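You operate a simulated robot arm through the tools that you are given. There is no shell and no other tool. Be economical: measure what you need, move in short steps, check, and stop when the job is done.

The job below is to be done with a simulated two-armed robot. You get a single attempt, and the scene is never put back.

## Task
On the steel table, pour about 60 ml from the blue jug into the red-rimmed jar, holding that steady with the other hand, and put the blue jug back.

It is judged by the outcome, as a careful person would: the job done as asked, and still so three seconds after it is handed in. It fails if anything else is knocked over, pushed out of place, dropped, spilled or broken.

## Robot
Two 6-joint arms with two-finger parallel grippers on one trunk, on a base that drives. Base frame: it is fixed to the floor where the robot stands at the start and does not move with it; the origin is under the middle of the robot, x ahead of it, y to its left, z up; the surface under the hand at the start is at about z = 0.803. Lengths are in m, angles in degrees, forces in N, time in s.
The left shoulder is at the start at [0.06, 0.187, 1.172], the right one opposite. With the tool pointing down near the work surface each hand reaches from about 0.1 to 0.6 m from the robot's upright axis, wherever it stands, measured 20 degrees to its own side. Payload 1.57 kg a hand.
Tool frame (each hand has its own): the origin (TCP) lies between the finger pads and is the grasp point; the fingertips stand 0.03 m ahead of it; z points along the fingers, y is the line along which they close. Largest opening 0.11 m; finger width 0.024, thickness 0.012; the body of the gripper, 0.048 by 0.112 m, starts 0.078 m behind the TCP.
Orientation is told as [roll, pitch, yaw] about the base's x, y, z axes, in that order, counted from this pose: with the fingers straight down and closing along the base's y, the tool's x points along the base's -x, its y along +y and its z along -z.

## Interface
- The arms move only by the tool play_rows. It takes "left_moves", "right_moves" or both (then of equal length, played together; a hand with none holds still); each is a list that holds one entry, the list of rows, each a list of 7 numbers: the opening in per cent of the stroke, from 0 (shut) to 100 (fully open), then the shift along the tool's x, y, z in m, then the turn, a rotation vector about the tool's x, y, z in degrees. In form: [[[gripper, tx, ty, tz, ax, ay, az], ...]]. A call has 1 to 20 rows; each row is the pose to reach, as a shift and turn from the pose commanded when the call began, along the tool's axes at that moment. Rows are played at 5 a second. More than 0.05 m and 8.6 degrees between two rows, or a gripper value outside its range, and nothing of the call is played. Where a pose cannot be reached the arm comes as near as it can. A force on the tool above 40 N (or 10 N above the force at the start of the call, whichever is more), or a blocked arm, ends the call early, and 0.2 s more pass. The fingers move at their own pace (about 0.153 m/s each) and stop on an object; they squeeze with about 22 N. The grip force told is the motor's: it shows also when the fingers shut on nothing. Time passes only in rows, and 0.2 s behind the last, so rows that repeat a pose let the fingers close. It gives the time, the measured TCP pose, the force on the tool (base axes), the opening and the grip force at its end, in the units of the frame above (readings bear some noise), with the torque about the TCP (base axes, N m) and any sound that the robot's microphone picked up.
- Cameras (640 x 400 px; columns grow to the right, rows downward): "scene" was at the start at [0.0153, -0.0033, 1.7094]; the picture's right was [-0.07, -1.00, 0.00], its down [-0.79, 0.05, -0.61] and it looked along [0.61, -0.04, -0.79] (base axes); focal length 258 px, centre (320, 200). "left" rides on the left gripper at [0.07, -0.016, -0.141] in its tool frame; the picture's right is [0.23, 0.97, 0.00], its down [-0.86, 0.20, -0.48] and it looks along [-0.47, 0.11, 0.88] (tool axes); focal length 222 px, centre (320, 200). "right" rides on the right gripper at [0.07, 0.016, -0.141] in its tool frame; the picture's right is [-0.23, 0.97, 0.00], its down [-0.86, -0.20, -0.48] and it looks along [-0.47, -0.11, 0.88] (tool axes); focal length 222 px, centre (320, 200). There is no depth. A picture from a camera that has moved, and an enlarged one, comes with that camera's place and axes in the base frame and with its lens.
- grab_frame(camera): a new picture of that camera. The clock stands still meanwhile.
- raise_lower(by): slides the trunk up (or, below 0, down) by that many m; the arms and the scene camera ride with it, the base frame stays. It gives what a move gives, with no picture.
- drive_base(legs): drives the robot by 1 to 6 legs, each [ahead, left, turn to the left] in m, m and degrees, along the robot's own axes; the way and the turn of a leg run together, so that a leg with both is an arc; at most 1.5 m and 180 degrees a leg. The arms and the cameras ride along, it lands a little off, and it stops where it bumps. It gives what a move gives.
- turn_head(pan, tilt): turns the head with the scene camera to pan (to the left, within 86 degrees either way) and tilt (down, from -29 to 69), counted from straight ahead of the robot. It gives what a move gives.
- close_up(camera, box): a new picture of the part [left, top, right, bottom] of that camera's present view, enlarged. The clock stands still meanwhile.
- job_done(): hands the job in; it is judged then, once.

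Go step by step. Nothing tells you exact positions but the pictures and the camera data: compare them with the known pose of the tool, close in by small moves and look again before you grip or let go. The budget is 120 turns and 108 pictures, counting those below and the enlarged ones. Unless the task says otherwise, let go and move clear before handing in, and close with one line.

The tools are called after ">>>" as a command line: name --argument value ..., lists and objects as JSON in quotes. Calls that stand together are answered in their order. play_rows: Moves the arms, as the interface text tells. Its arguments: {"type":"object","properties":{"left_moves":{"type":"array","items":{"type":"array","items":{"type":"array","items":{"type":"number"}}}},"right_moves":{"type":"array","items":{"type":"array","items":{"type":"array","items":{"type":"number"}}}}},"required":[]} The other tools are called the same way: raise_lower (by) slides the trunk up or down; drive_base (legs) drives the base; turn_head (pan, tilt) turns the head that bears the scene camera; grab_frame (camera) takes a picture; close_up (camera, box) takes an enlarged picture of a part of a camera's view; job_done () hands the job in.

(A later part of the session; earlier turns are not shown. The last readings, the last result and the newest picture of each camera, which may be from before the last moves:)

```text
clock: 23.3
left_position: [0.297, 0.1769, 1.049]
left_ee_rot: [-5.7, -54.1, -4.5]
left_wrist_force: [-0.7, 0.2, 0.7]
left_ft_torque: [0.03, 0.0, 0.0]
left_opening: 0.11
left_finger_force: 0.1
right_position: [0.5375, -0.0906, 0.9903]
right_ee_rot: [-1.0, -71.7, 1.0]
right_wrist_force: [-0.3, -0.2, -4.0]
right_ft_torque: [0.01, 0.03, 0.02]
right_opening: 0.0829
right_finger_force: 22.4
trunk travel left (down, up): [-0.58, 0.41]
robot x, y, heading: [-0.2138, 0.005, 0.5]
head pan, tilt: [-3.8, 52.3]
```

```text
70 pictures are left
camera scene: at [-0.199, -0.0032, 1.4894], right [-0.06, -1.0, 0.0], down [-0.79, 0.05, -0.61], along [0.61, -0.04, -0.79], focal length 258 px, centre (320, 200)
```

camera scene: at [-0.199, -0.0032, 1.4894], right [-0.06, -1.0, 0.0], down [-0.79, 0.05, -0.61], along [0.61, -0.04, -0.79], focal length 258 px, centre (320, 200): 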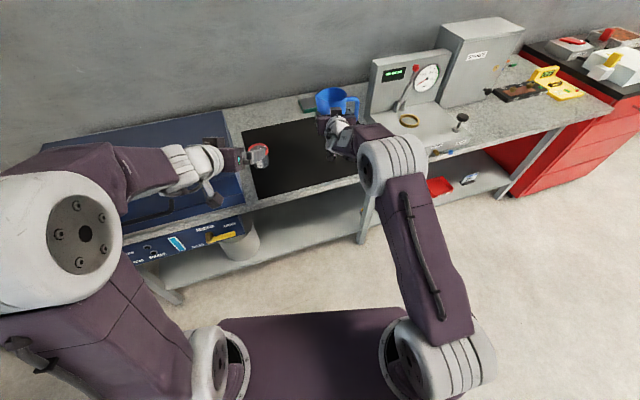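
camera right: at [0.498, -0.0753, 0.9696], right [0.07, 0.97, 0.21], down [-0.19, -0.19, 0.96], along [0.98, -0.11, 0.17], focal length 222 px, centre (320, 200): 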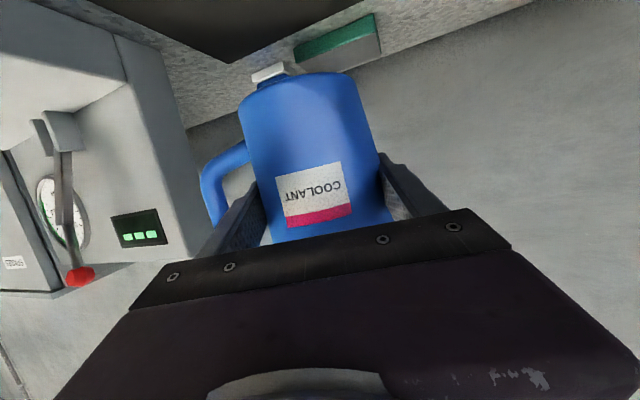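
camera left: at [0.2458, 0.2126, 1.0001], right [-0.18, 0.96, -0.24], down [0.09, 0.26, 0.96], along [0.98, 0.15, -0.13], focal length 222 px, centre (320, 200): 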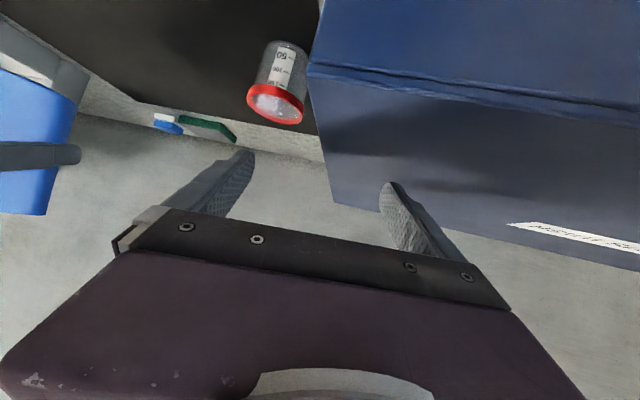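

Clean move. I'll now turn the base 14° left, then shift right and slightly ahead.

>>> drive_base --legs '[[0, 0, 14], [0.05, -0.182, 0]]'

>>> grab_frame --camera "scene"

>>> grab_frame --camera "left"

```text
clock: 25.7
left_position: [0.3307, 0.132, 1.0507]
left_ee_rot: [-5.7, -54.1, 9.5]
left_wrist_force: [-0.2, -0.3, 0.1]
left_ft_torque: [0.03, 0.01, -0.02]
left_opening: 0.1101
left_finger_force: 0.1
right_position: [0.6294, -0.0677, 0.9897]
right_ee_rot: [-0.9, -71.5, 15.0]
right_wrist_force: [0.1, -0.1, -3.8]
right_ft_torque: [0.04, 0.02, 0.01]
right_opening: 0.0831
right_finger_force: 21.9
trunk travel left (down, up): [-0.58, 0.41]
robot x, y, heading: [-0.1231, -0.1615, 14.5]
head pan, tilt: [-3.8, 52.3]
```

```text
69 pictures are left
camera scene: at [-0.1055, -0.1624, 1.4894], right [0.19, -0.98, 0.0], down [-0.78, -0.15, -0.61], along [0.6, 0.11, -0.79], focal length 258 px, centre (320, 200)
```

scene: 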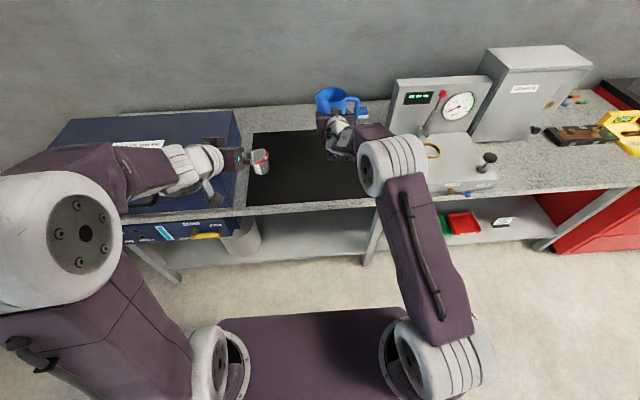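

```text
68 pictures are left
camera left: at [0.178, 0.1044, 1.0755], right [-0.21, 0.95, -0.24], down [0.09, 0.26, 0.96], along [0.97, 0.18, -0.14], focal length 222 px, centre (320, 200)
```

left: 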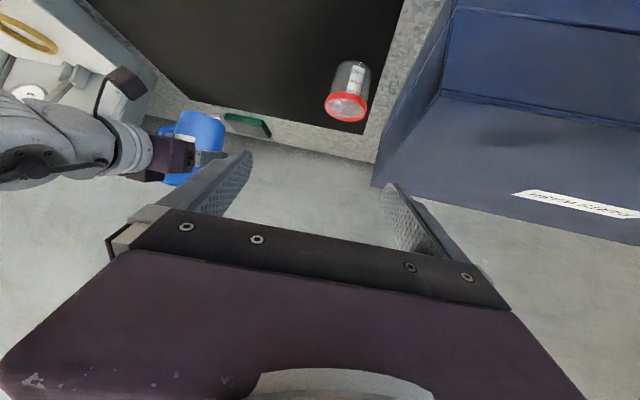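

I'm facing the table squarely now. I'll move the left hand part way toward the jar and verify it tracks the command.

>>> play_rows --left_moves '[[[100, 0.01, 0.008, 0.03, 0, 0, 0], [100, 0.02, 0.015, 0.06, 0, 0, 0], [100, 0.03, 0.021, 0.09, 0, 0, 0], [100, 0.03, 0.021, 0.09, 0, 0, 0]]]'

```text
clock: 26.7
left_position: [0.3862, 0.1546, 0.9718]
left_ee_rot: [-5.7, -54.2, 9.6]
left_wrist_force: [0.9, 0.3, 0.9]
left_ft_torque: [-0.03, 0.0, 0.01]
left_opening: 0.1098
left_finger_force: 0.1
right_position: [0.6286, -0.0672, 0.9908]
right_ee_rot: [-0.9, -71.7, 15.0]
right_wrist_force: [-0.6, -0.4, -2.4]
right_ft_torque: [0.03, 0.01, 0.02]
right_opening: 0.0829
right_finger_force: 21.5
trunk travel left (down, up): [-0.58, 0.41]
robot x, y, heading: [-0.1184, -0.1625, 14.8]
head pan, tilt: [-3.8, 52.3]
```

Tracks exactly. Continuing to the point just in front of and above the jar.

>>> play_rows --left_moves '[[[100, 0.016, 0.01, 0.039, 0, 0, 0], [100, 0.0316, 0.0194, 0.0776, 0, 0, 0], [100, 0.0316, 0.0194, 0.0776, 0, 0, 0]]]'

>>> grab_frame --camera "left"

>>> close_up --camera "scene" --box '[200, 120, 328, 200]'

```text
clock: 27.1
left_position: [0.4032, 0.1611, 0.9568]
left_ee_rot: [-5.2, -55.7, 8.9]
left_wrist_force: [-6.1, -3.0, 13.9]
left_ft_torque: [0.9, 0.37, 0.55]
left_opening: 0.107
left_finger_force: 0.1
right_position: [0.6285, -0.0672, 0.99]
right_ee_rot: [-0.8, -71.5, 15.0]
right_wrist_force: [1.0, -1.1, -3.8]
right_ft_torque: [0.02, 0.03, -0.04]
right_opening: 0.0831
right_finger_force: 22.4
trunk travel left (down, up): [-0.58, 0.41]
robot x, y, heading: [-0.1202, -0.1607, 14.8]
head pan, tilt: [-3.8, 52.3]
stopped in row 1 (left hand): the force on the tool passed its limit at 65 N (the readings are from after the stop); the commanded pose is now the measured one
```

```text
67 pictures are left
camera left: at [0.2491, 0.1339, 0.9786], right [-0.21, 0.95, -0.24], down [0.07, 0.25, 0.96], along [0.98, 0.18, -0.12], focal length 222 px, centre (320, 200)
```

left: 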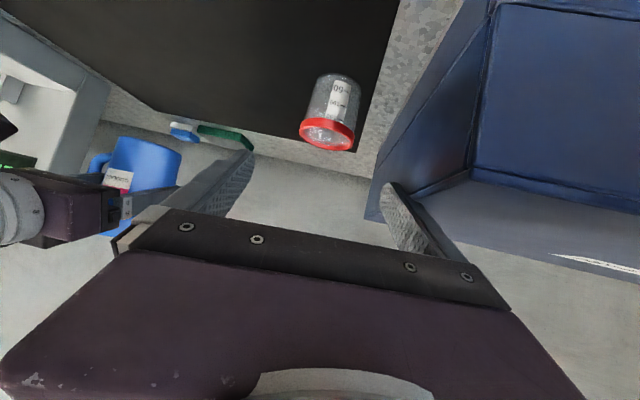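

```text
5.00 times, centred on (264, 160) of scene
camera zoom: at [-0.1079, -0.1634, 1.4896], right [0.19, -0.98, 0.0], down [-0.78, -0.15, -0.61], along [0.6, 0.11, -0.79], focal length 1292 px, centre (600, 400)
```

zoom: 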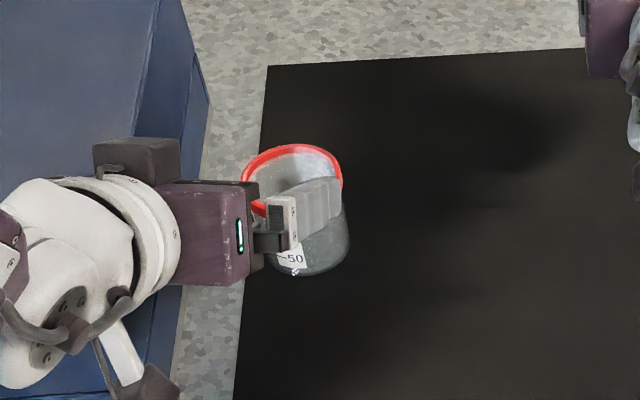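

The left finger's underside grazed the box's top edge, so the gap there is narrow. I'll lift off, shift right, narrow the opening, and test a bit more yaw in free space.

>>> play_rows --left_moves '[[[100, -0.016, -0.001, -0.012, 0, 0, 0], [100, -0.027, -0.022, -0.022, 0, 0, 0], [86, -0.037, -0.043, -0.0306, 0, 0, 0], [86, -0.037, -0.043, -0.0306, -3.2, -0.2, -2.3], [86, -0.037, -0.043, -0.0306, -6.5, -0.5, -4.7], [86, -0.037, -0.043, -0.0306, -6.5, -0.5, -4.7]]]'

```text
clock: 28.5
left_position: [0.3965, 0.1203, 0.9952]
left_ee_rot: [-7.8, -51.5, 15.2]
left_wrist_force: [-0.1, 0.0, -0.4]
left_ft_torque: [0.02, 0.01, -0.03]
left_opening: 0.0945
left_finger_force: 0.1
left hand out of reach, approached as far as the arm can: row 5
right_position: [0.6289, -0.0667, 0.9892]
right_ee_rot: [-1.0, -71.6, 15.0]
right_wrist_force: [0.5, -0.3, -3.9]
right_ft_torque: [-0.01, 0.02, -0.02]
right_opening: 0.0828
right_finger_force: 22.2
trunk travel left (down, up): [-0.58, 0.41]
robot x, y, heading: [-0.1238, -0.1636, 14.8]
head pan, tilt: [-3.8, 52.3]
```

With that yaw, the hand needs a steeper pitch. I'll pitch to about 45° with a yaw of about 14°, still in free space.

>>> play_rows --left_moves '[[[80, 0, 0, 0, -1, 3.2, 0], [80, 0, 0, 0, -3.4, 6.5, 0], [80, 0, 0, 0, -6.9, 6.5, 0.2], [80, 0, 0, 0, -6.9, 6.5, 0.2]]]'

```text
clock: 29.5
left_position: [0.3889, 0.1364, 0.9882]
left_ee_rot: [-3.6, -46.0, 16.4]
left_wrist_force: [-0.8, -0.6, -0.6]
left_ft_torque: [-0.01, 0.03, 0.01]
left_opening: 0.0877
left_finger_force: 0.0
left hand out of reach, approached as far as the arm can: row 1, 2, 3
right_position: [0.6293, -0.0669, 0.9897]
right_ee_rot: [-1.1, -71.5, 15.1]
right_wrist_force: [0.5, -0.4, -4.2]
right_ft_torque: [0.02, 0.01, 0.03]
right_opening: 0.0829
right_finger_force: 22.2
trunk travel left (down, up): [-0.58, 0.41]
robot x, y, heading: [-0.1197, -0.1648, 14.5]
head pan, tilt: [-3.8, 52.3]
```

Good: pitch 44°, yaw 11°. I'll move to just short of the jar and measure.

>>> play_rows --left_moves '[[[80, 0.006, 0.009, 0.025, 0, 0, 0], [80, 0.012, 0.018, 0.05, 0, 0, 0], [80, 0.018, 0.027, 0.075, 0, 0, 0], [80, 0.018, 0.027, 0.075, 0, 0, 0]]]'

>>> grab_frame --camera "left"

```text
clock: 30.5
left_position: [0.4385, 0.1646, 0.9415]
left_ee_rot: [1.9, -48.9, 16.7]
left_wrist_force: [0.1, -0.1, 1.4]
left_ft_torque: [0.02, -0.01, 0.02]
left_opening: 0.088
left_finger_force: 0.1
left hand out of reach, approached as far as the arm can: row 1
right_position: [0.6295, -0.0673, 0.9891]
right_ee_rot: [-0.9, -71.5, 15.0]
right_wrist_force: [0.0, -0.6, -3.6]
right_ft_torque: [0.04, 0.05, 0.02]
right_opening: 0.0831
right_finger_force: 22.3
trunk travel left (down, up): [-0.58, 0.41]
robot x, y, heading: [-0.1241, -0.1607, 14.8]
head pan, tilt: [-3.8, 52.3]
```

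```text
65 pictures are left
camera left: at [0.298, 0.0993, 0.9802], right [-0.45, 0.88, -0.15], down [0.14, 0.23, 0.96], along [0.89, 0.41, -0.22], focal length 222 px, centre (320, 200)
```

left: 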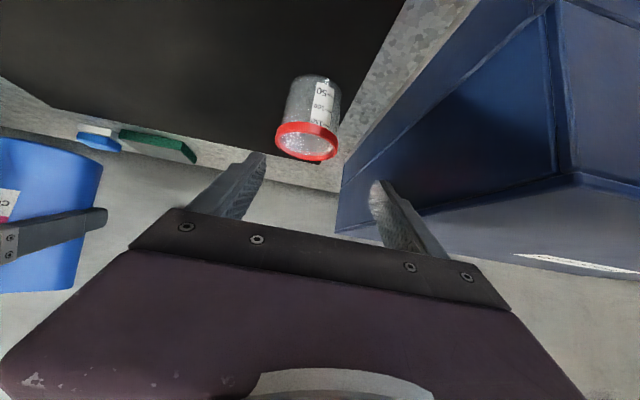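

The hand tracks here, and the jar is confirmed near (0.513, 0.175). I'll line up on its axis, then look before sliding in.

>>> play_rows --left_moves '[[[92, 0.012, -0.007, 0.0135, 0, 0, 0], [92, 0.0243, -0.0144, 0.0271, 0, 0, 0], [92, 0.0243, -0.0144, 0.047, 0, 0, 0], [92, 0.0243, -0.0144, 0.047, 0, 0, 0]]]'

>>> grab_frame --camera "left"

>>> close_up --camera "scene" --box '[200, 120, 328, 200]'

```text
clock: 31.5
left_position: [0.4594, 0.1555, 0.8931]
left_ee_rot: [1.9, -48.7, 16.7]
left_wrist_force: [-0.8, -0.9, 0.0]
left_ft_torque: [0.02, 0.02, -0.03]
left_opening: 0.101
left_finger_force: 0.1
right_position: [0.6283, -0.0667, 0.9898]
right_ee_rot: [-0.9, -71.6, 15.1]
right_wrist_force: [-0.1, 1.1, -4.0]
right_ft_torque: [0.01, 0.03, 0.02]
right_opening: 0.0831
right_finger_force: 21.9
trunk travel left (down, up): [-0.58, 0.41]
robot x, y, heading: [-0.1211, -0.1611, 14.7]
head pan, tilt: [-3.8, 52.3]
```

```text
64 pictures are left
camera left: at [0.3198, 0.0922, 0.9314], right [-0.45, 0.88, -0.15], down [0.14, 0.23, 0.96], along [0.89, 0.41, -0.22], focal length 222 px, centre (320, 200)
```

left: 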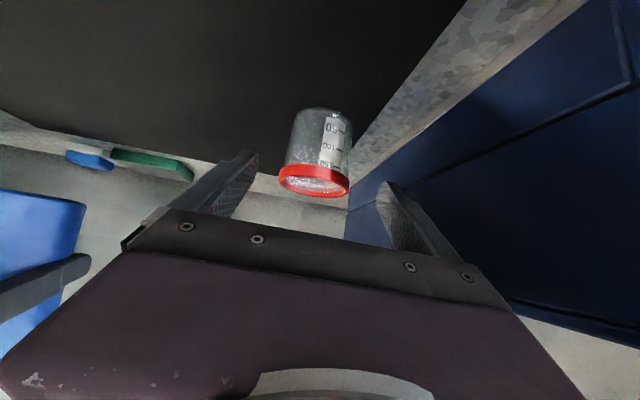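

```text
5.00 times, centred on (264, 160) of scene
camera zoom: at [-0.1061, -0.1622, 1.4894], right [0.19, -0.98, 0.0], down [-0.78, -0.15, -0.61], along [0.6, 0.11, -0.79], focal length 1292 px, centre (600, 400)
```

zoom: 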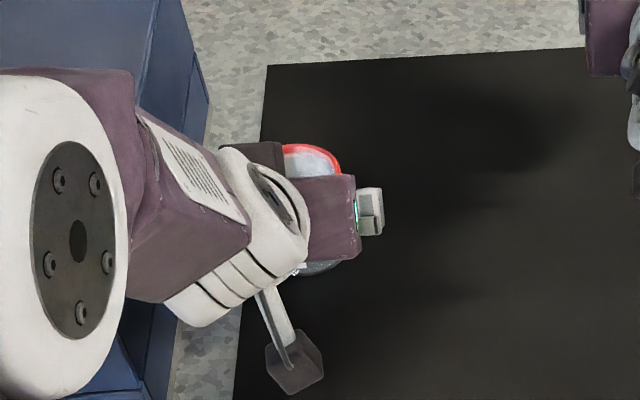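

The jar is centred between the fingers. I'll slide in along the tool axis.

>>> play_rows --left_moves '[[[92, 0, 0.0005, 0.02, 0, 0, 0], [92, 0, 0.001, 0.04, 0, 0, 0], [92, -0.0008, 0.0015, 0.056, 0, 0, 0], [92, -0.0008, 0.0015, 0.07, 0, 0, 0], [92, -0.0008, 0.0015, 0.07, 0, 0, 0]]]'

>>> grab_frame --camera "left"

```text
clock: 32.7
left_position: [0.5102, 0.1747, 0.8472]
left_ee_rot: [1.8, -48.8, 16.8]
left_wrist_force: [-1.0, -0.8, -0.1]
left_ft_torque: [-0.02, 0.01, 0.01]
left_opening: 0.1011
left_finger_force: 0.1
right_position: [0.6288, -0.0663, 0.9892]
right_ee_rot: [-1.0, -71.6, 15.1]
right_wrist_force: [0.5, 0.8, -4.2]
right_ft_torque: [0.03, 0.02, -0.02]
right_opening: 0.0833
right_finger_force: 21.9
trunk travel left (down, up): [-0.58, 0.41]
robot x, y, heading: [-0.1235, -0.1658, 14.4]
head pan, tilt: [-3.8, 52.3]
```

```text
62 pictures are left
camera left: at [0.3698, 0.111, 0.8859], right [-0.45, 0.88, -0.15], down [0.14, 0.23, 0.96], along [0.89, 0.41, -0.22], focal length 222 px, centre (320, 200)
```

left: 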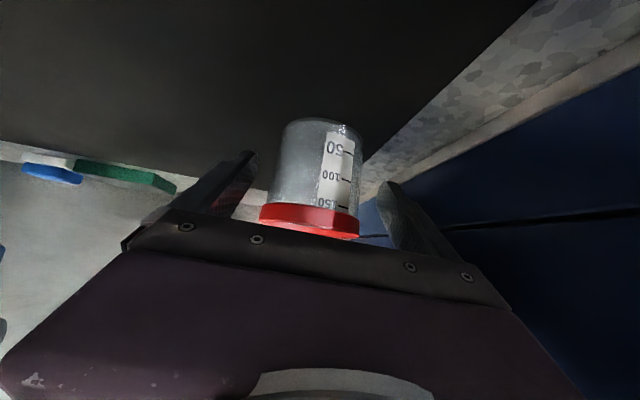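

I have a good view of the graduations and the jar is empty. I'll nudge 4 mm for centring and close.

>>> play_rows --left_moves '[[[92, 0, -0.004, 0, 0, 0, 0], [75, 0, -0.004, 0, 0, 0, 0], [60, 0, -0.004, 0, 0, 0, 0], [45, 0, -0.004, 0, 0, 0, 0], [45, 0, -0.004, 0, 0, 0, 0]]]'

>>> grab_frame --camera "left"

>>> grab_frame --camera "scene"

```text
clock: 33.9
left_position: [0.5111, 0.172, 0.8471]
left_ee_rot: [1.8, -48.7, 16.7]
left_wrist_force: [0.3, 0.4, 0.8]
left_ft_torque: [-0.01, -0.01, 0.03]
left_opening: 0.0642
left_finger_force: 22.1
right_position: [0.6292, -0.066, 0.9885]
right_ee_rot: [-0.9, -71.6, 15.1]
right_wrist_force: [0.0, 0.0, -3.6]
right_ft_torque: [0.04, 0.03, -0.02]
right_opening: 0.0829
right_finger_force: 21.8
trunk travel left (down, up): [-0.58, 0.41]
robot x, y, heading: [-0.1233, -0.1609, 14.7]
head pan, tilt: [-3.8, 52.3]
```

```text
61 pictures are left
camera left: at [0.3712, 0.1072, 0.8856], right [-0.45, 0.88, -0.15], down [0.14, 0.23, 0.96], along [0.89, 0.41, -0.22], focal length 222 px, centre (320, 200)
```

left: 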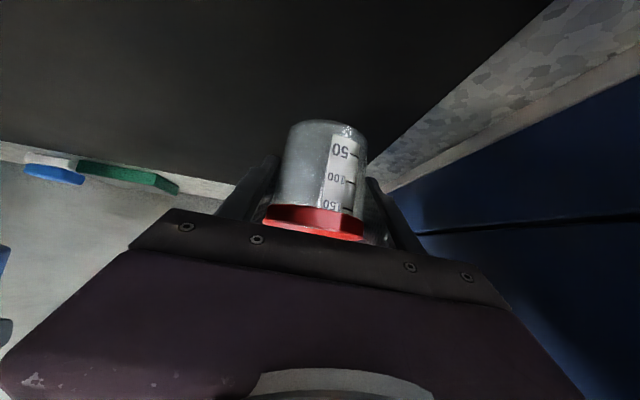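

```text
60 pictures are left
camera scene: at [-0.1056, -0.1618, 1.4894], right [0.19, -0.98, 0.0], down [-0.78, -0.15, -0.61], along [0.6, 0.11, -0.79], focal length 258 px, centre (320, 200)
```

scene: 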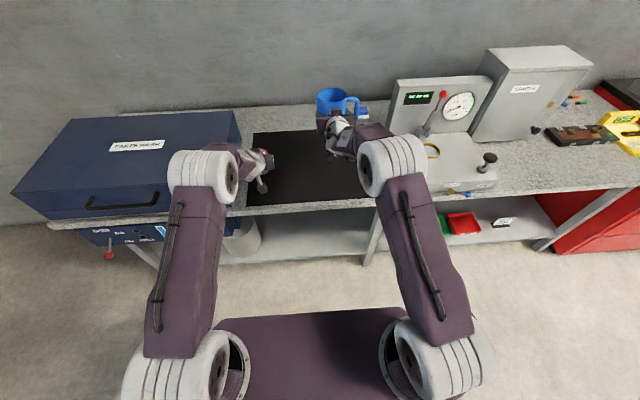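

The jar is held. Next I'll bring the jug level toward the jar's far right, turning it so its spout faces the jar and the right hand stays clear of the left.

>>> play_rows --right_moves '[[[40, -0.001, 0.02, -0.002, -6.2, 0, -2], [40, -0.003, 0.04, -0.004, -12.3, -0.1, -4.1], [40, -0.004, 0.06, -0.006, -18.5, -0.1, -6.2], [40, -0.005, 0.08, -0.008, -24.7, -0.1, -8.2], [40, -0.007, 0.1, -0.0105, -30.8, -0.2, -10.2], [40, -0.008, 0.122, -0.0125, -37, -0.2, -12.3], [40, -0.008, 0.122, -0.0125, -37, -0.2, -12.3]]]'

>>> grab_frame --camera "scene"

>>> grab_frame --camera "left"

```text
clock: 35.5
left_position: [0.5126, 0.1723, 0.8467]
left_ee_rot: [2.0, -48.8, 16.6]
left_wrist_force: [1.4, -0.4, 0.2]
left_ft_torque: [-0.08, -0.02, 0.01]
left_opening: 0.0643
left_finger_force: 22.2
right_position: [0.5724, 0.0391, 0.9914]
right_ee_rot: [-3.2, -70.9, 31.6]
right_wrist_force: [-0.4, 0.3, -3.4]
right_ft_torque: [0.02, 0.04, 0.0]
right_opening: 0.083
right_finger_force: 22.6
right hand out of reach, approached as far as the arm can: row 2, 3, 4, 5, 6, 7
trunk travel left (down, up): [-0.58, 0.41]
robot x, y, heading: [-0.1205, -0.1622, 14.9]
head pan, tilt: [-3.8, 52.3]
```

```text
59 pictures are left
camera scene: at [-0.1055, -0.1623, 1.4894], right [0.19, -0.98, 0.0], down [-0.78, -0.15, -0.61], along [0.6, 0.11, -0.79], focal length 258 px, centre (320, 200)
```

scene: 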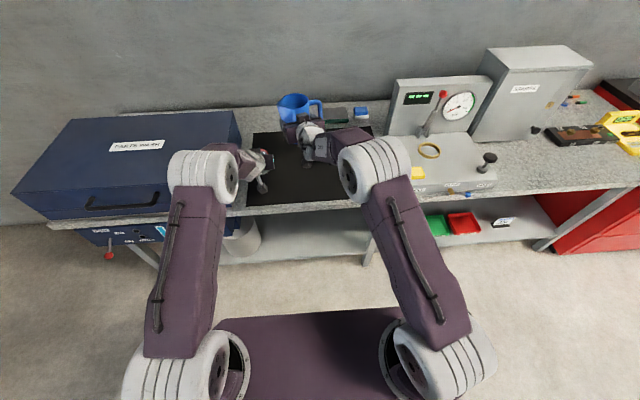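

```text
58 pictures are left
camera left: at [0.3713, 0.1069, 0.8857], right [-0.45, 0.88, -0.15], down [0.14, 0.23, 0.96], along [0.88, 0.41, -0.22], focal length 222 px, centre (320, 200)
```

left: 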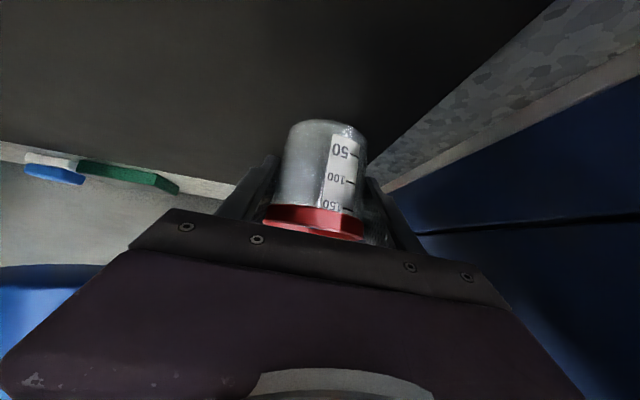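

The right wrist reached its yaw limit at that attitude. Tilting also swings the hand's axis, so I'll tilt to 40° here (still well below pouring) and see whether the commanded heading comes into reach.

>>> play_rows --right_moves '[[[40, 0, 0, 0, 2.5, 0, -7.6], [40, 0, 0, 0, 5, 0, -15.2], [40, 0, 0, 0, 7.6, 0, -22.8], [40, 0, 0, 0, 10.1, 0, -30.4], [40, 0, 0, 0, 12.6, 0, -38], [40, 0, 0, 0, 12.6, 0, -38]]]'

>>> grab_frame --camera "scene"

>>> grab_frame --camera "right"

```text
clock: 36.9
left_position: [0.511, 0.1721, 0.8476]
left_ee_rot: [1.9, -48.8, 16.6]
left_wrist_force: [0.0, -0.4, 0.9]
left_ft_torque: [-0.04, -0.02, -0.02]
left_opening: 0.0643
left_finger_force: 21.9
right_position: [0.5719, 0.0401, 0.9902]
right_ee_rot: [-69.1, -45.2, 90.9]
right_wrist_force: [0.0, -0.2, -4.2]
right_ft_torque: [0.07, 0.02, 0.01]
right_opening: 0.0831
right_finger_force: 22.3
trunk travel left (down, up): [-0.58, 0.41]
robot x, y, heading: [-0.1243, -0.1621, 14.5]
head pan, tilt: [-3.8, 52.3]
```

```text
57 pictures are left
camera scene: at [-0.1057, -0.1619, 1.4894], right [0.19, -0.98, 0.0], down [-0.78, -0.15, -0.61], along [0.6, 0.11, -0.79], focal length 258 px, centre (320, 200)
```

scene: 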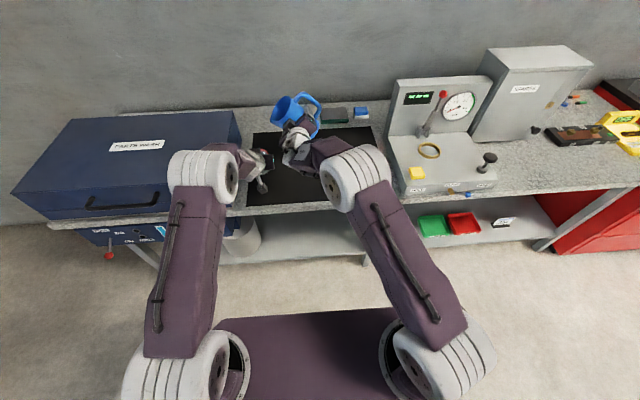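

```text
56 pictures are left
camera right: at [0.4336, -0.0378, 0.9668], right [-0.36, 0.8, -0.48], down [-0.38, 0.34, 0.86], along [0.85, 0.49, 0.18], focal length 222 px, centre (320, 200)
```

right: 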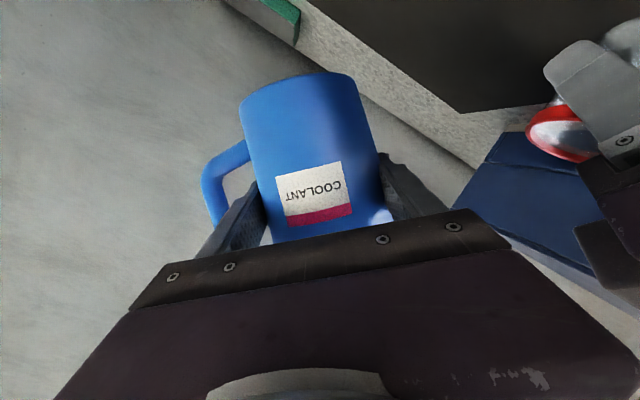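

The tilt worked with the heading as measured (spout about 117°). I'll now try adding 20° of yaw at this tilt.

>>> play_rows --right_moves '[[[40, 0, 0, 0, -4.7, -4.4, -1.7], [40, 0, 0, 0, -9.5, -8.8, -3.3], [40, 0, 0, 0, -14.2, -13.2, -5], [40, 0, 0, 0, -14.2, -13.2, -5]]]'

```text
clock: 37.9
left_position: [0.511, 0.1714, 0.847]
left_ee_rot: [1.8, -48.8, 16.7]
left_wrist_force: [0.7, 0.3, 0.2]
left_ft_torque: [-0.02, 0.02, -0.03]
left_opening: 0.0639
left_finger_force: 21.9
right_position: [0.5688, 0.0556, 0.9966]
right_ee_rot: [-68.8, -45.1, 103.4]
right_wrist_force: [0.3, 0.7, -3.4]
right_ft_torque: [0.03, 0.07, 0.04]
right_opening: 0.0831
right_finger_force: 21.8
right hand out of reach, approached as far as the arm can: row 2, 3, 4
trunk travel left (down, up): [-0.58, 0.41]
robot x, y, heading: [-0.1213, -0.1637, 14.6]
head pan, tilt: [-3.8, 52.3]
```

The hand's axis can't yaw past about 28° from this base heading, so the two hands would be too close while pouring. I'll release the jar, back the left hand off, and turn the base further left.

>>> play_rows --left_moves '[[[70, 0, 0, 0, 0, 0, 0], [92, 0, 0, 0, 0, 0, 0], [92, 0, 0, -0.003, 0, 0, 0], [92, 0, 0, -0.03, 0, 0, 0], [92, 0, 0, -0.06, 0, 0, 0], [92, 0, 0, -0.095, 0, 0, 0], [92, -0.02, 0, -0.12, 0, 0, 0], [92, -0.05, 0, -0.15, 0, 0, 0], [92, -0.05, 0, -0.15, 0, 0, 0]]]'

>>> grab_frame --camera "left"

```text
clock: 39.9
left_position: [0.4364, 0.144, 0.9832]
left_ee_rot: [1.8, -48.8, 16.7]
left_wrist_force: [-0.1, 0.2, 0.1]
left_ft_torque: [0.04, 0.01, -0.01]
left_opening: 0.101
left_finger_force: 0.0
right_position: [0.5692, 0.0553, 0.9952]
right_ee_rot: [-68.9, -45.0, 103.3]
right_wrist_force: [0.4, 0.2, -3.7]
right_ft_torque: [0.02, 0.03, 0.0]
right_opening: 0.0828
right_finger_force: 22.4
trunk travel left (down, up): [-0.58, 0.41]
robot x, y, heading: [-0.1225, -0.1619, 14.5]
head pan, tilt: [-3.8, 52.3]
```

```text
55 pictures are left
camera left: at [0.2968, 0.0803, 1.0216], right [-0.44, 0.88, -0.15], down [0.14, 0.23, 0.96], along [0.89, 0.41, -0.23], focal length 222 px, centre (320, 200)
```

left: 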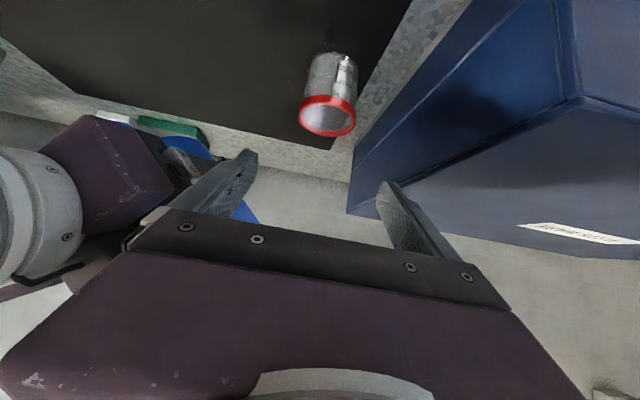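

The jar stands unmoved. I'll shift the base right and forward first, then turn 15.5° left.

>>> drive_base --legs '[[0.066, -0.176, 0], [0, 0, 15.5]]'

>>> grab_frame --camera "scene"

>>> grab_frame --camera "left"

```text
clock: 42.3
left_position: [0.4426, 0.1289, 0.983]
left_ee_rot: [1.8, -48.7, 32.2]
left_wrist_force: [-0.2, 0.4, -0.2]
left_ft_torque: [-0.03, 0.04, -0.01]
left_opening: 0.1013
left_finger_force: 0.0
right_position: [0.5935, 0.0796, 0.9956]
right_ee_rot: [-68.7, -44.9, 118.7]
right_wrist_force: [-0.7, 1.0, -2.9]
right_ft_torque: [0.01, 0.04, 0.02]
right_opening: 0.0829
right_finger_force: 22.2
trunk travel left (down, up): [-0.58, 0.41]
robot x, y, heading: [-0.0143, -0.3147, 30.0]
head pan, tilt: [-3.8, 52.3]
```

```text
54 pictures are left
camera scene: at [0.0017, -0.3103, 1.4894], right [0.44, -0.9, 0.0], down [-0.71, -0.35, -0.61], along [0.55, 0.27, -0.79], focal length 258 px, centre (320, 200)
```

scene: 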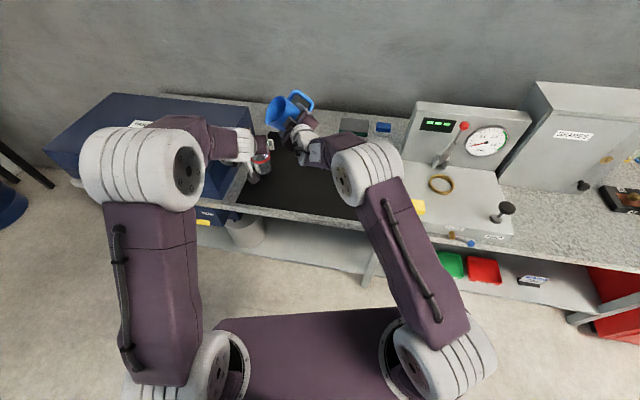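

```text
53 pictures are left
camera left: at [0.3239, 0.0303, 1.0216], right [-0.66, 0.73, -0.15], down [0.07, 0.26, 0.96], along [0.74, 0.63, -0.22], focal length 222 px, centre (320, 200)
```

left: 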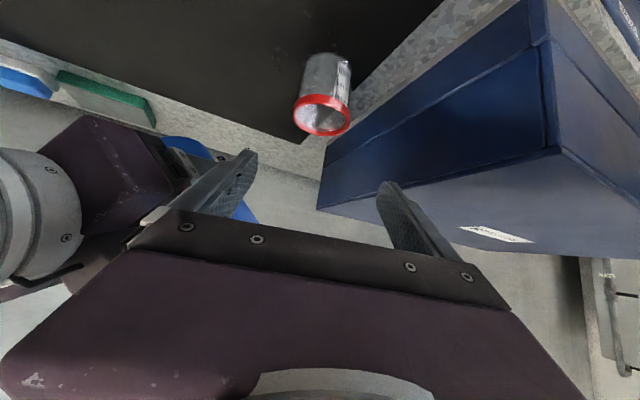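

The drain lever and everything else look in place. I'll yaw the left hand back to point along the box side (about 10°), raised slightly.

>>> play_rows --left_moves '[[[92, -0.015, 0, -0.013, 6, -0.2, 5.3], [92, -0.015, 0, -0.013, 12.1, -0.3, 10.5], [92, -0.015, 0, -0.013, 18.1, -0.5, 15.8], [92, -0.015, 0, -0.013, 18.1, -0.5, 15.8]]]'

```text
clock: 43.3
left_position: [0.443, 0.1287, 1.0026]
left_ee_rot: [1.7, -48.9, 8.1]
left_wrist_force: [0.4, 0.1, 0.0]
left_ft_torque: [0.0, 0.02, -0.05]
left_opening: 0.1013
left_finger_force: 0.0
left hand out of reach, approached as far as the arm can: row 1
right_position: [0.5931, 0.0784, 0.9955]
right_ee_rot: [-68.8, -45.0, 118.6]
right_wrist_force: [-0.9, 0.2, -4.1]
right_ft_torque: [0.02, 0.08, 0.0]
right_opening: 0.083
right_finger_force: 22.2
trunk travel left (down, up): [-0.58, 0.41]
robot x, y, heading: [-0.0139, -0.315, 30.2]
head pan, tilt: [-3.8, 52.3]
```

Orientation reached exactly. I'll move to the pre-slide point in front of the jar.

>>> play_rows --left_moves '[[[92, 0.023, 0.0096, 0.0196, 0, 0, 0], [92, 0.046, 0.0192, 0.039, 0, 0, 0], [92, 0.069, 0.0288, 0.0587, 0, 0, 0], [92, 0.069, 0.0288, 0.0587, 0, 0, 0]]]'

>>> grab_frame --camera "left"

```text
clock: 44.3
left_position: [0.4359, 0.1591, 0.912]
left_ee_rot: [1.7, -48.8, 8.2]
left_wrist_force: [0.6, 0.0, 0.0]
left_ft_torque: [-0.02, 0.01, -0.02]
left_opening: 0.1011
left_finger_force: 0.0
right_position: [0.5921, 0.0781, 0.9948]
right_ee_rot: [-68.8, -45.1, 118.8]
right_wrist_force: [0.7, 0.9, -2.8]
right_ft_torque: [0.03, 0.07, -0.01]
right_opening: 0.0829
right_finger_force: 21.2
trunk travel left (down, up): [-0.58, 0.41]
robot x, y, heading: [-0.0147, -0.3163, 30.3]
head pan, tilt: [-3.8, 52.3]
```

```text
52 pictures are left
camera left: at [0.2877, 0.1157, 0.9511], right [-0.31, 0.94, -0.15], down [0.17, 0.21, 0.96], along [0.94, 0.27, -0.22], focal length 222 px, centre (320, 200)
```

left: 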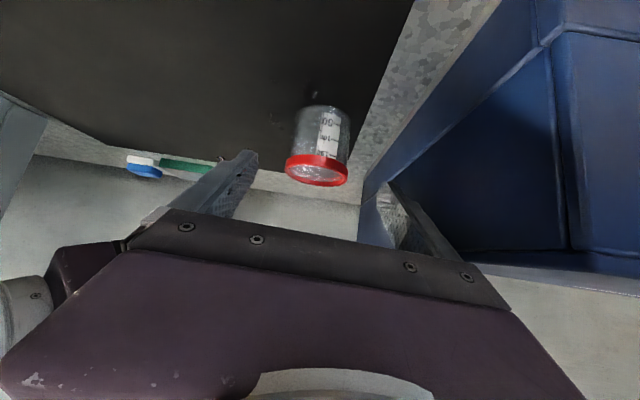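

The jar is centred between the fingers. I'll slide in and close.

>>> play_rows --left_moves '[[[92, 0, 0, 0.025, 0, 0, 0], [92, 0, 0, 0.05, 0, 0, 0], [92, 0, 0, 0.075, 0, 0, 0], [92, -0.001, 0, 0.0985, 0, 0, 0], [92, -0.001, 0, 0.0985, 0, 0, 0], [75, -0.001, 0, 0.0985, 0, 0, 0], [60, -0.001, 0, 0.0985, 0, 0, 0], [45, -0.001, 0, 0.0985, 0, 0, 0], [45, -0.001, 0, 0.0985, 0, 0, 0]]]'

>>> grab_frame --camera "left"

>>> grab_frame --camera "scene"

```text
clock: 46.3
left_position: [0.5105, 0.1722, 0.8488]
left_ee_rot: [1.7, -48.9, 8.1]
left_wrist_force: [-0.1, -0.2, 0.7]
left_ft_torque: [0.01, 0.03, 0.03]
left_opening: 0.0642
left_finger_force: 22.1
right_position: [0.5932, 0.0791, 0.9952]
right_ee_rot: [-68.8, -45.1, 118.8]
right_wrist_force: [-0.4, 0.4, -3.5]
right_ft_torque: [0.01, 0.04, -0.01]
right_opening: 0.083
right_finger_force: 21.7
trunk travel left (down, up): [-0.58, 0.41]
robot x, y, heading: [-0.0129, -0.3145, 30.1]
head pan, tilt: [-3.8, 52.3]
```

```text
51 pictures are left
camera left: at [0.3619, 0.1297, 0.8868], right [-0.31, 0.94, -0.15], down [0.17, 0.21, 0.96], along [0.94, 0.27, -0.23], focal length 222 px, centre (320, 200)
```

left: 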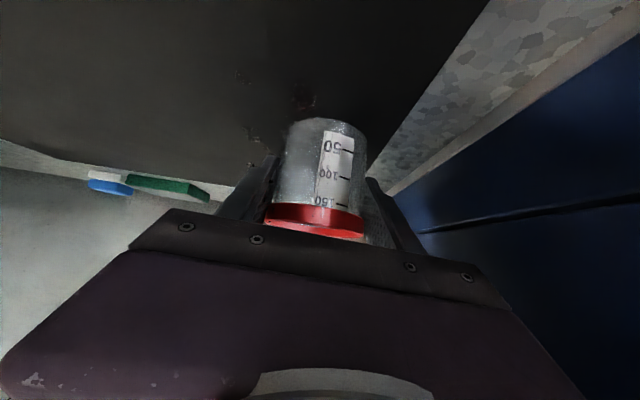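

```text
50 pictures are left
camera scene: at [0.0021, -0.3105, 1.4894], right [0.44, -0.9, 0.0], down [-0.71, -0.35, -0.61], along [0.55, 0.27, -0.79], focal length 258 px, centre (320, 200)
```

scene: 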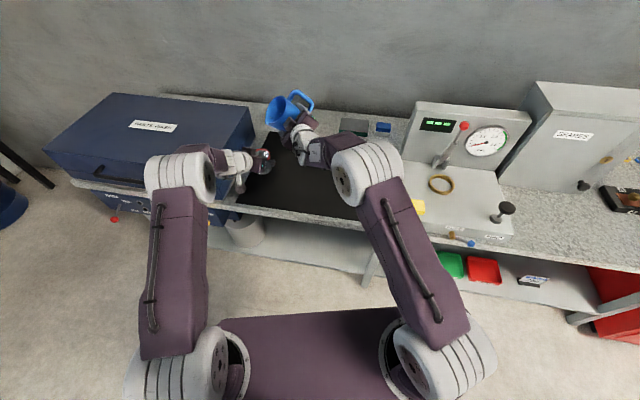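

There are faint spots on the mat near the jar. I'll look closer before going on.

>>> close_up --camera "left" --box '[210, 50, 390, 240]'

>>> close_up --camera "scene" --box '[240, 80, 340, 190]'

```text
2.11 times, centred on (300, 145) of left
camera zoom: at [0.3619, 0.1297, 0.8868], right [-0.31, 0.94, -0.15], down [0.17, 0.21, 0.96], along [0.94, 0.27, -0.23], focal length 468 px, centre (362, 316)
```

zoom: 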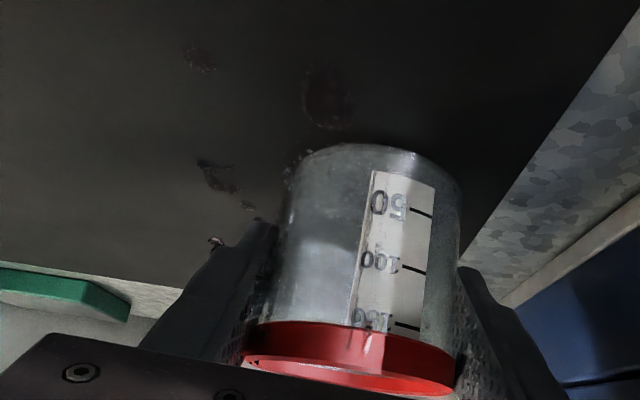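

```text
3.64 times, centred on (290, 135) of scene
camera zoom: at [0.0021, -0.3105, 1.4894], right [0.44, -0.9, 0.0], down [-0.71, -0.35, -0.61], along [0.55, 0.27, -0.79], focal length 940 px, centre (429, 436)
```

zoom: 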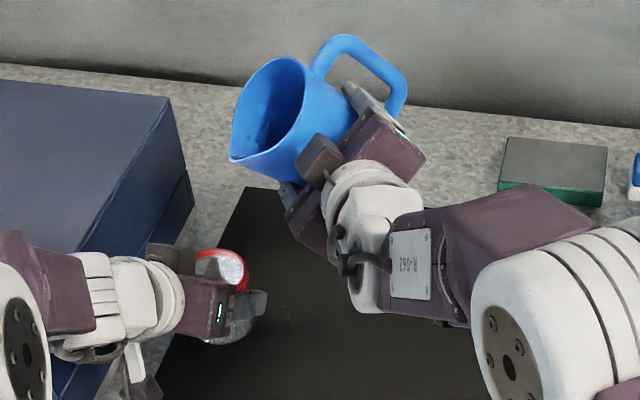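

Those faint marks lie where the jug never was, so I take them for lighting on the mat. Now I'll bring the jug's spout to just over the jar, still at a 41° tilt, and look.

>>> play_rows --right_moves '[[[40, 0.0055, 0.017, 0.011, 0, 0, 0], [40, 0.011, 0.034, 0.0225, 0, 0, 0], [40, 0.0166, 0.051, 0.034, 0, 0, 0], [40, 0.0222, 0.068, 0.045, 0, 0, 0], [40, 0.0222, 0.068, 0.045, 0, 0, 0]]]'

>>> close_up --camera "scene" --box '[220, 80, 340, 190]'

>>> grab_frame --camera "left"

>>> grab_frame --camera "right"

```text
clock: 47.5
left_position: [0.5094, 0.1717, 0.8484]
left_ee_rot: [1.8, -48.9, 8.1]
left_wrist_force: [0.3, -0.2, 1.0]
left_ft_torque: [0.01, 0.0, 0.04]
left_opening: 0.0643
left_finger_force: 22.2
right_position: [0.5883, 0.1228, 0.9231]
right_ee_rot: [-68.7, -45.0, 118.8]
right_wrist_force: [0.5, -0.3, -3.6]
right_ft_torque: [0.02, 0.05, -0.01]
right_opening: 0.0829
right_finger_force: 22.6
trunk travel left (down, up): [-0.58, 0.41]
robot x, y, heading: [-0.0142, -0.315, 30.1]
head pan, tilt: [-3.8, 52.3]
```

```text
3.64 times, centred on (280, 135) of scene
camera zoom: at [0.0019, -0.3108, 1.4894], right [0.44, -0.9, 0.0], down [-0.71, -0.35, -0.61], along [0.55, 0.27, -0.79], focal length 940 px, centre (466, 436)
```

zoom: 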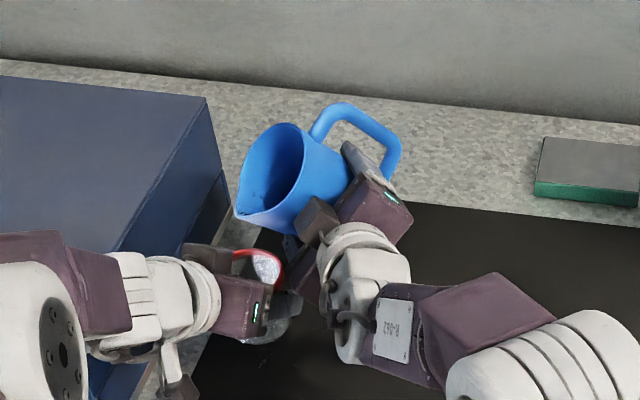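

```text
46 pictures are left
camera left: at [0.3619, 0.1296, 0.887], right [-0.31, 0.94, -0.15], down [0.17, 0.21, 0.96], along [0.94, 0.27, -0.22], focal length 222 px, centre (320, 200)
```

left: 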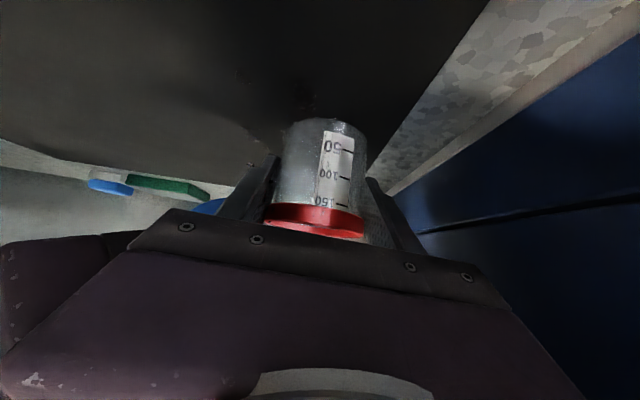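

```text
45 pictures are left
camera right: at [0.503, -0.0086, 0.8993], right [-0.69, 0.53, -0.48], down [-0.5, 0.13, 0.86], along [0.52, 0.84, 0.18], focal length 222 px, centre (320, 200)
```

right: 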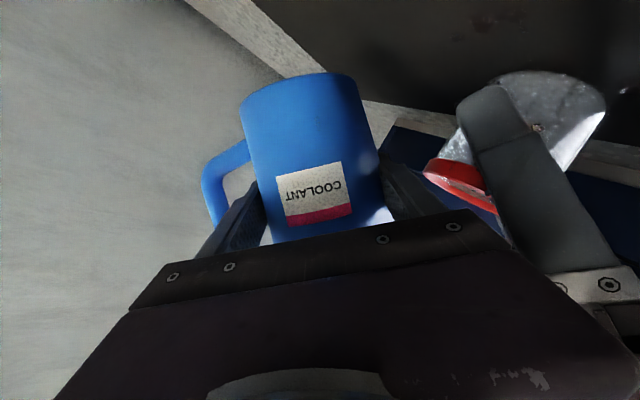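

The spout tip is near (0.520, 0.179), about a centimetre off the ideal line, so I'll correct for it. Next I'll tilt to 60° and look for the liquid.

>>> play_rows --right_moves '[[[40, -0.001, -0.003, -0.003, 1.6, 0, -4.7], [40, -0.0015, -0.006, -0.006, 3.2, 0, -9.5], [40, -0.002, -0.008, -0.009, 4.5, 0, -13.5], [40, -0.0026, -0.0103, -0.011, 6, 0, -18], [40, -0.0026, -0.0103, -0.011, 6, 0, -18]]]'

>>> close_up --camera "scene" --box '[240, 90, 320, 190]'

>>> grab_frame --camera "left"

```text
clock: 48.7
left_position: [0.5092, 0.1723, 0.848]
left_ee_rot: [1.8, -48.8, 8.2]
left_wrist_force: [-0.2, -0.2, -0.3]
left_ft_torque: [0.0, -0.01, -0.01]
left_opening: 0.0645
left_finger_force: 21.9
right_position: [0.5861, 0.1133, 0.9348]
right_ee_rot: [-78.6, -27.7, 125.0]
right_wrist_force: [0.4, -0.4, -3.4]
right_ft_torque: [0.02, 0.05, 0.0]
right_opening: 0.083
right_finger_force: 22.2
trunk travel left (down, up): [-0.58, 0.41]
robot x, y, heading: [-0.0203, -0.3188, 30.0]
head pan, tilt: [-3.8, 52.3]
```

```text
4.00 times, centred on (280, 140) of scene
camera zoom: at [0.002, -0.3105, 1.4894], right [0.44, -0.9, 0.0], down [-0.71, -0.35, -0.61], along [0.55, 0.27, -0.79], focal length 1034 px, centre (480, 440)
```

zoom: 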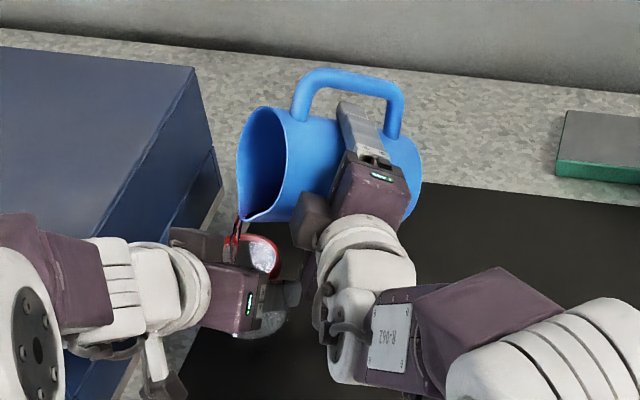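

```text
43 pictures are left
camera left: at [0.3619, 0.1297, 0.8868], right [-0.31, 0.94, -0.15], down [0.17, 0.21, 0.96], along [0.94, 0.27, -0.22], focal length 222 px, centre (320, 200)
```

left: 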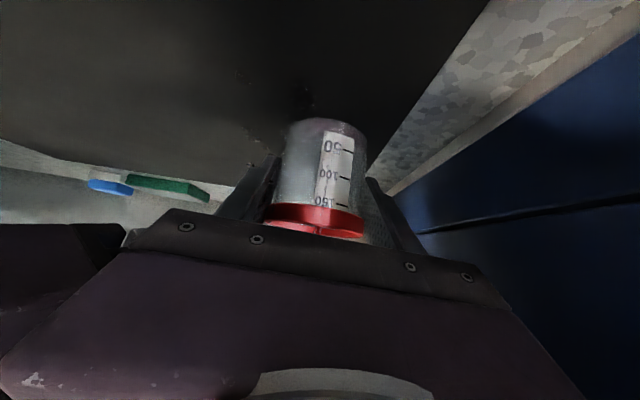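

Liquid (dark red) has started to run and falls within the jar. I'll read the jar level.

>>> close_up --camera "left" --box '[210, 60, 410, 250]'

>>> close_up --camera "scene" --box '[265, 120, 315, 170]'

```text
2.11 times, centred on (310, 155) of left
camera zoom: at [0.3619, 0.1297, 0.8868], right [-0.31, 0.94, -0.15], down [0.17, 0.21, 0.96], along [0.94, 0.27, -0.22], focal length 468 px, centre (341, 295)
```

zoom: 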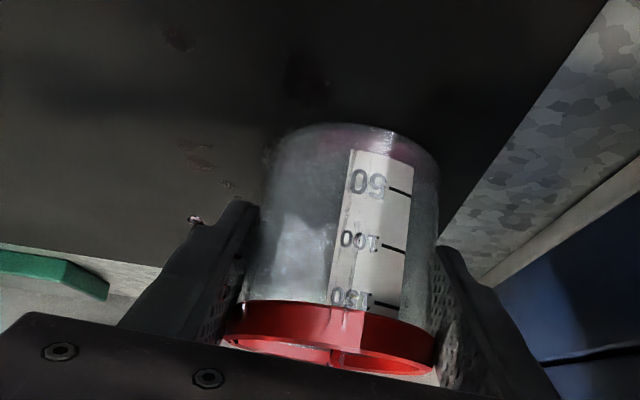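

```text
8.00 times, centred on (290, 145) of scene
camera zoom: at [0.002, -0.3105, 1.4894], right [0.44, -0.9, 0.0], down [-0.71, -0.35, -0.61], along [0.55, 0.27, -0.79], focal length 2067 px, centre (560, 640)
```

zoom: 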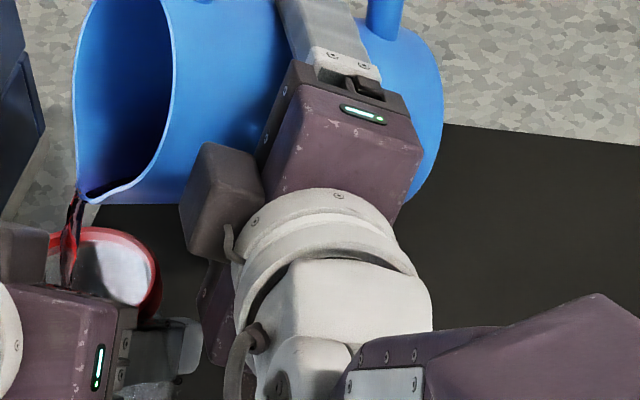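

The stream goes inside the jar and the level is still thin. I'll hold the tilt for a moment and check.

>>> play_rows --right_moves '[[[40, 0, 0, 0, 0, 0, 0], [40, 0, 0, 0, 0, 0, 0]]]'

>>> close_up --camera "left" --box '[210, 60, 410, 250]'

>>> close_up --camera "scene" --box '[265, 120, 315, 170]'

```text
clock: 49.3
left_position: [0.51, 0.1724, 0.8474]
left_ee_rot: [1.7, -48.8, 8.2]
left_wrist_force: [-1.3, 0.3, 0.6]
left_ft_torque: [0.01, 0.0, 0.0]
left_opening: 0.0644
left_finger_force: 22.0
right_position: [0.5874, 0.113, 0.9343]
right_ee_rot: [-78.6, -27.7, 125.0]
right_wrist_force: [-0.6, 0.5, -3.3]
right_ft_torque: [-0.01, 0.06, 0.0]
right_opening: 0.0827
right_finger_force: 21.7
trunk travel left (down, up): [-0.58, 0.41]
robot x, y, heading: [-0.0126, -0.3161, 30.2]
head pan, tilt: [-3.8, 52.3]
```

```text
2.11 times, centred on (310, 155) of left
camera zoom: at [0.3619, 0.1297, 0.8868], right [-0.31, 0.94, -0.15], down [0.17, 0.21, 0.96], along [0.94, 0.27, -0.22], focal length 468 px, centre (341, 295)
```

zoom: 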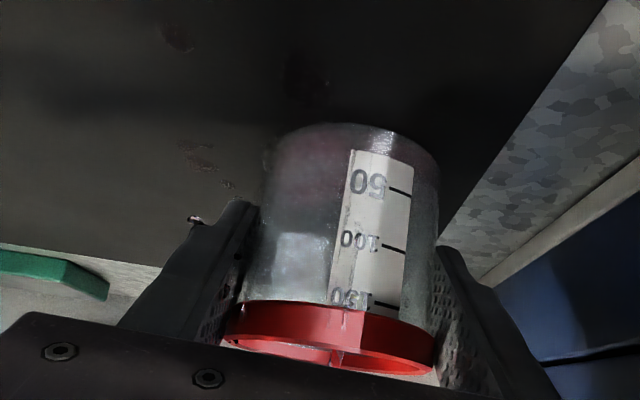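

```text
8.00 times, centred on (290, 145) of scene
camera zoom: at [0.002, -0.3105, 1.4894], right [0.44, -0.9, 0.0], down [-0.71, -0.35, -0.61], along [0.55, 0.27, -0.79], focal length 2067 px, centre (560, 640)
```

zoom: 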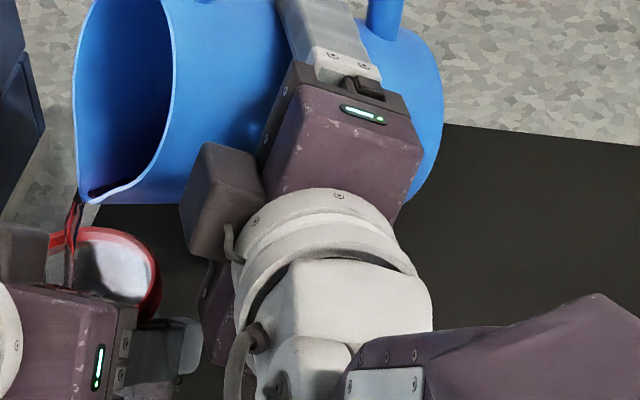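

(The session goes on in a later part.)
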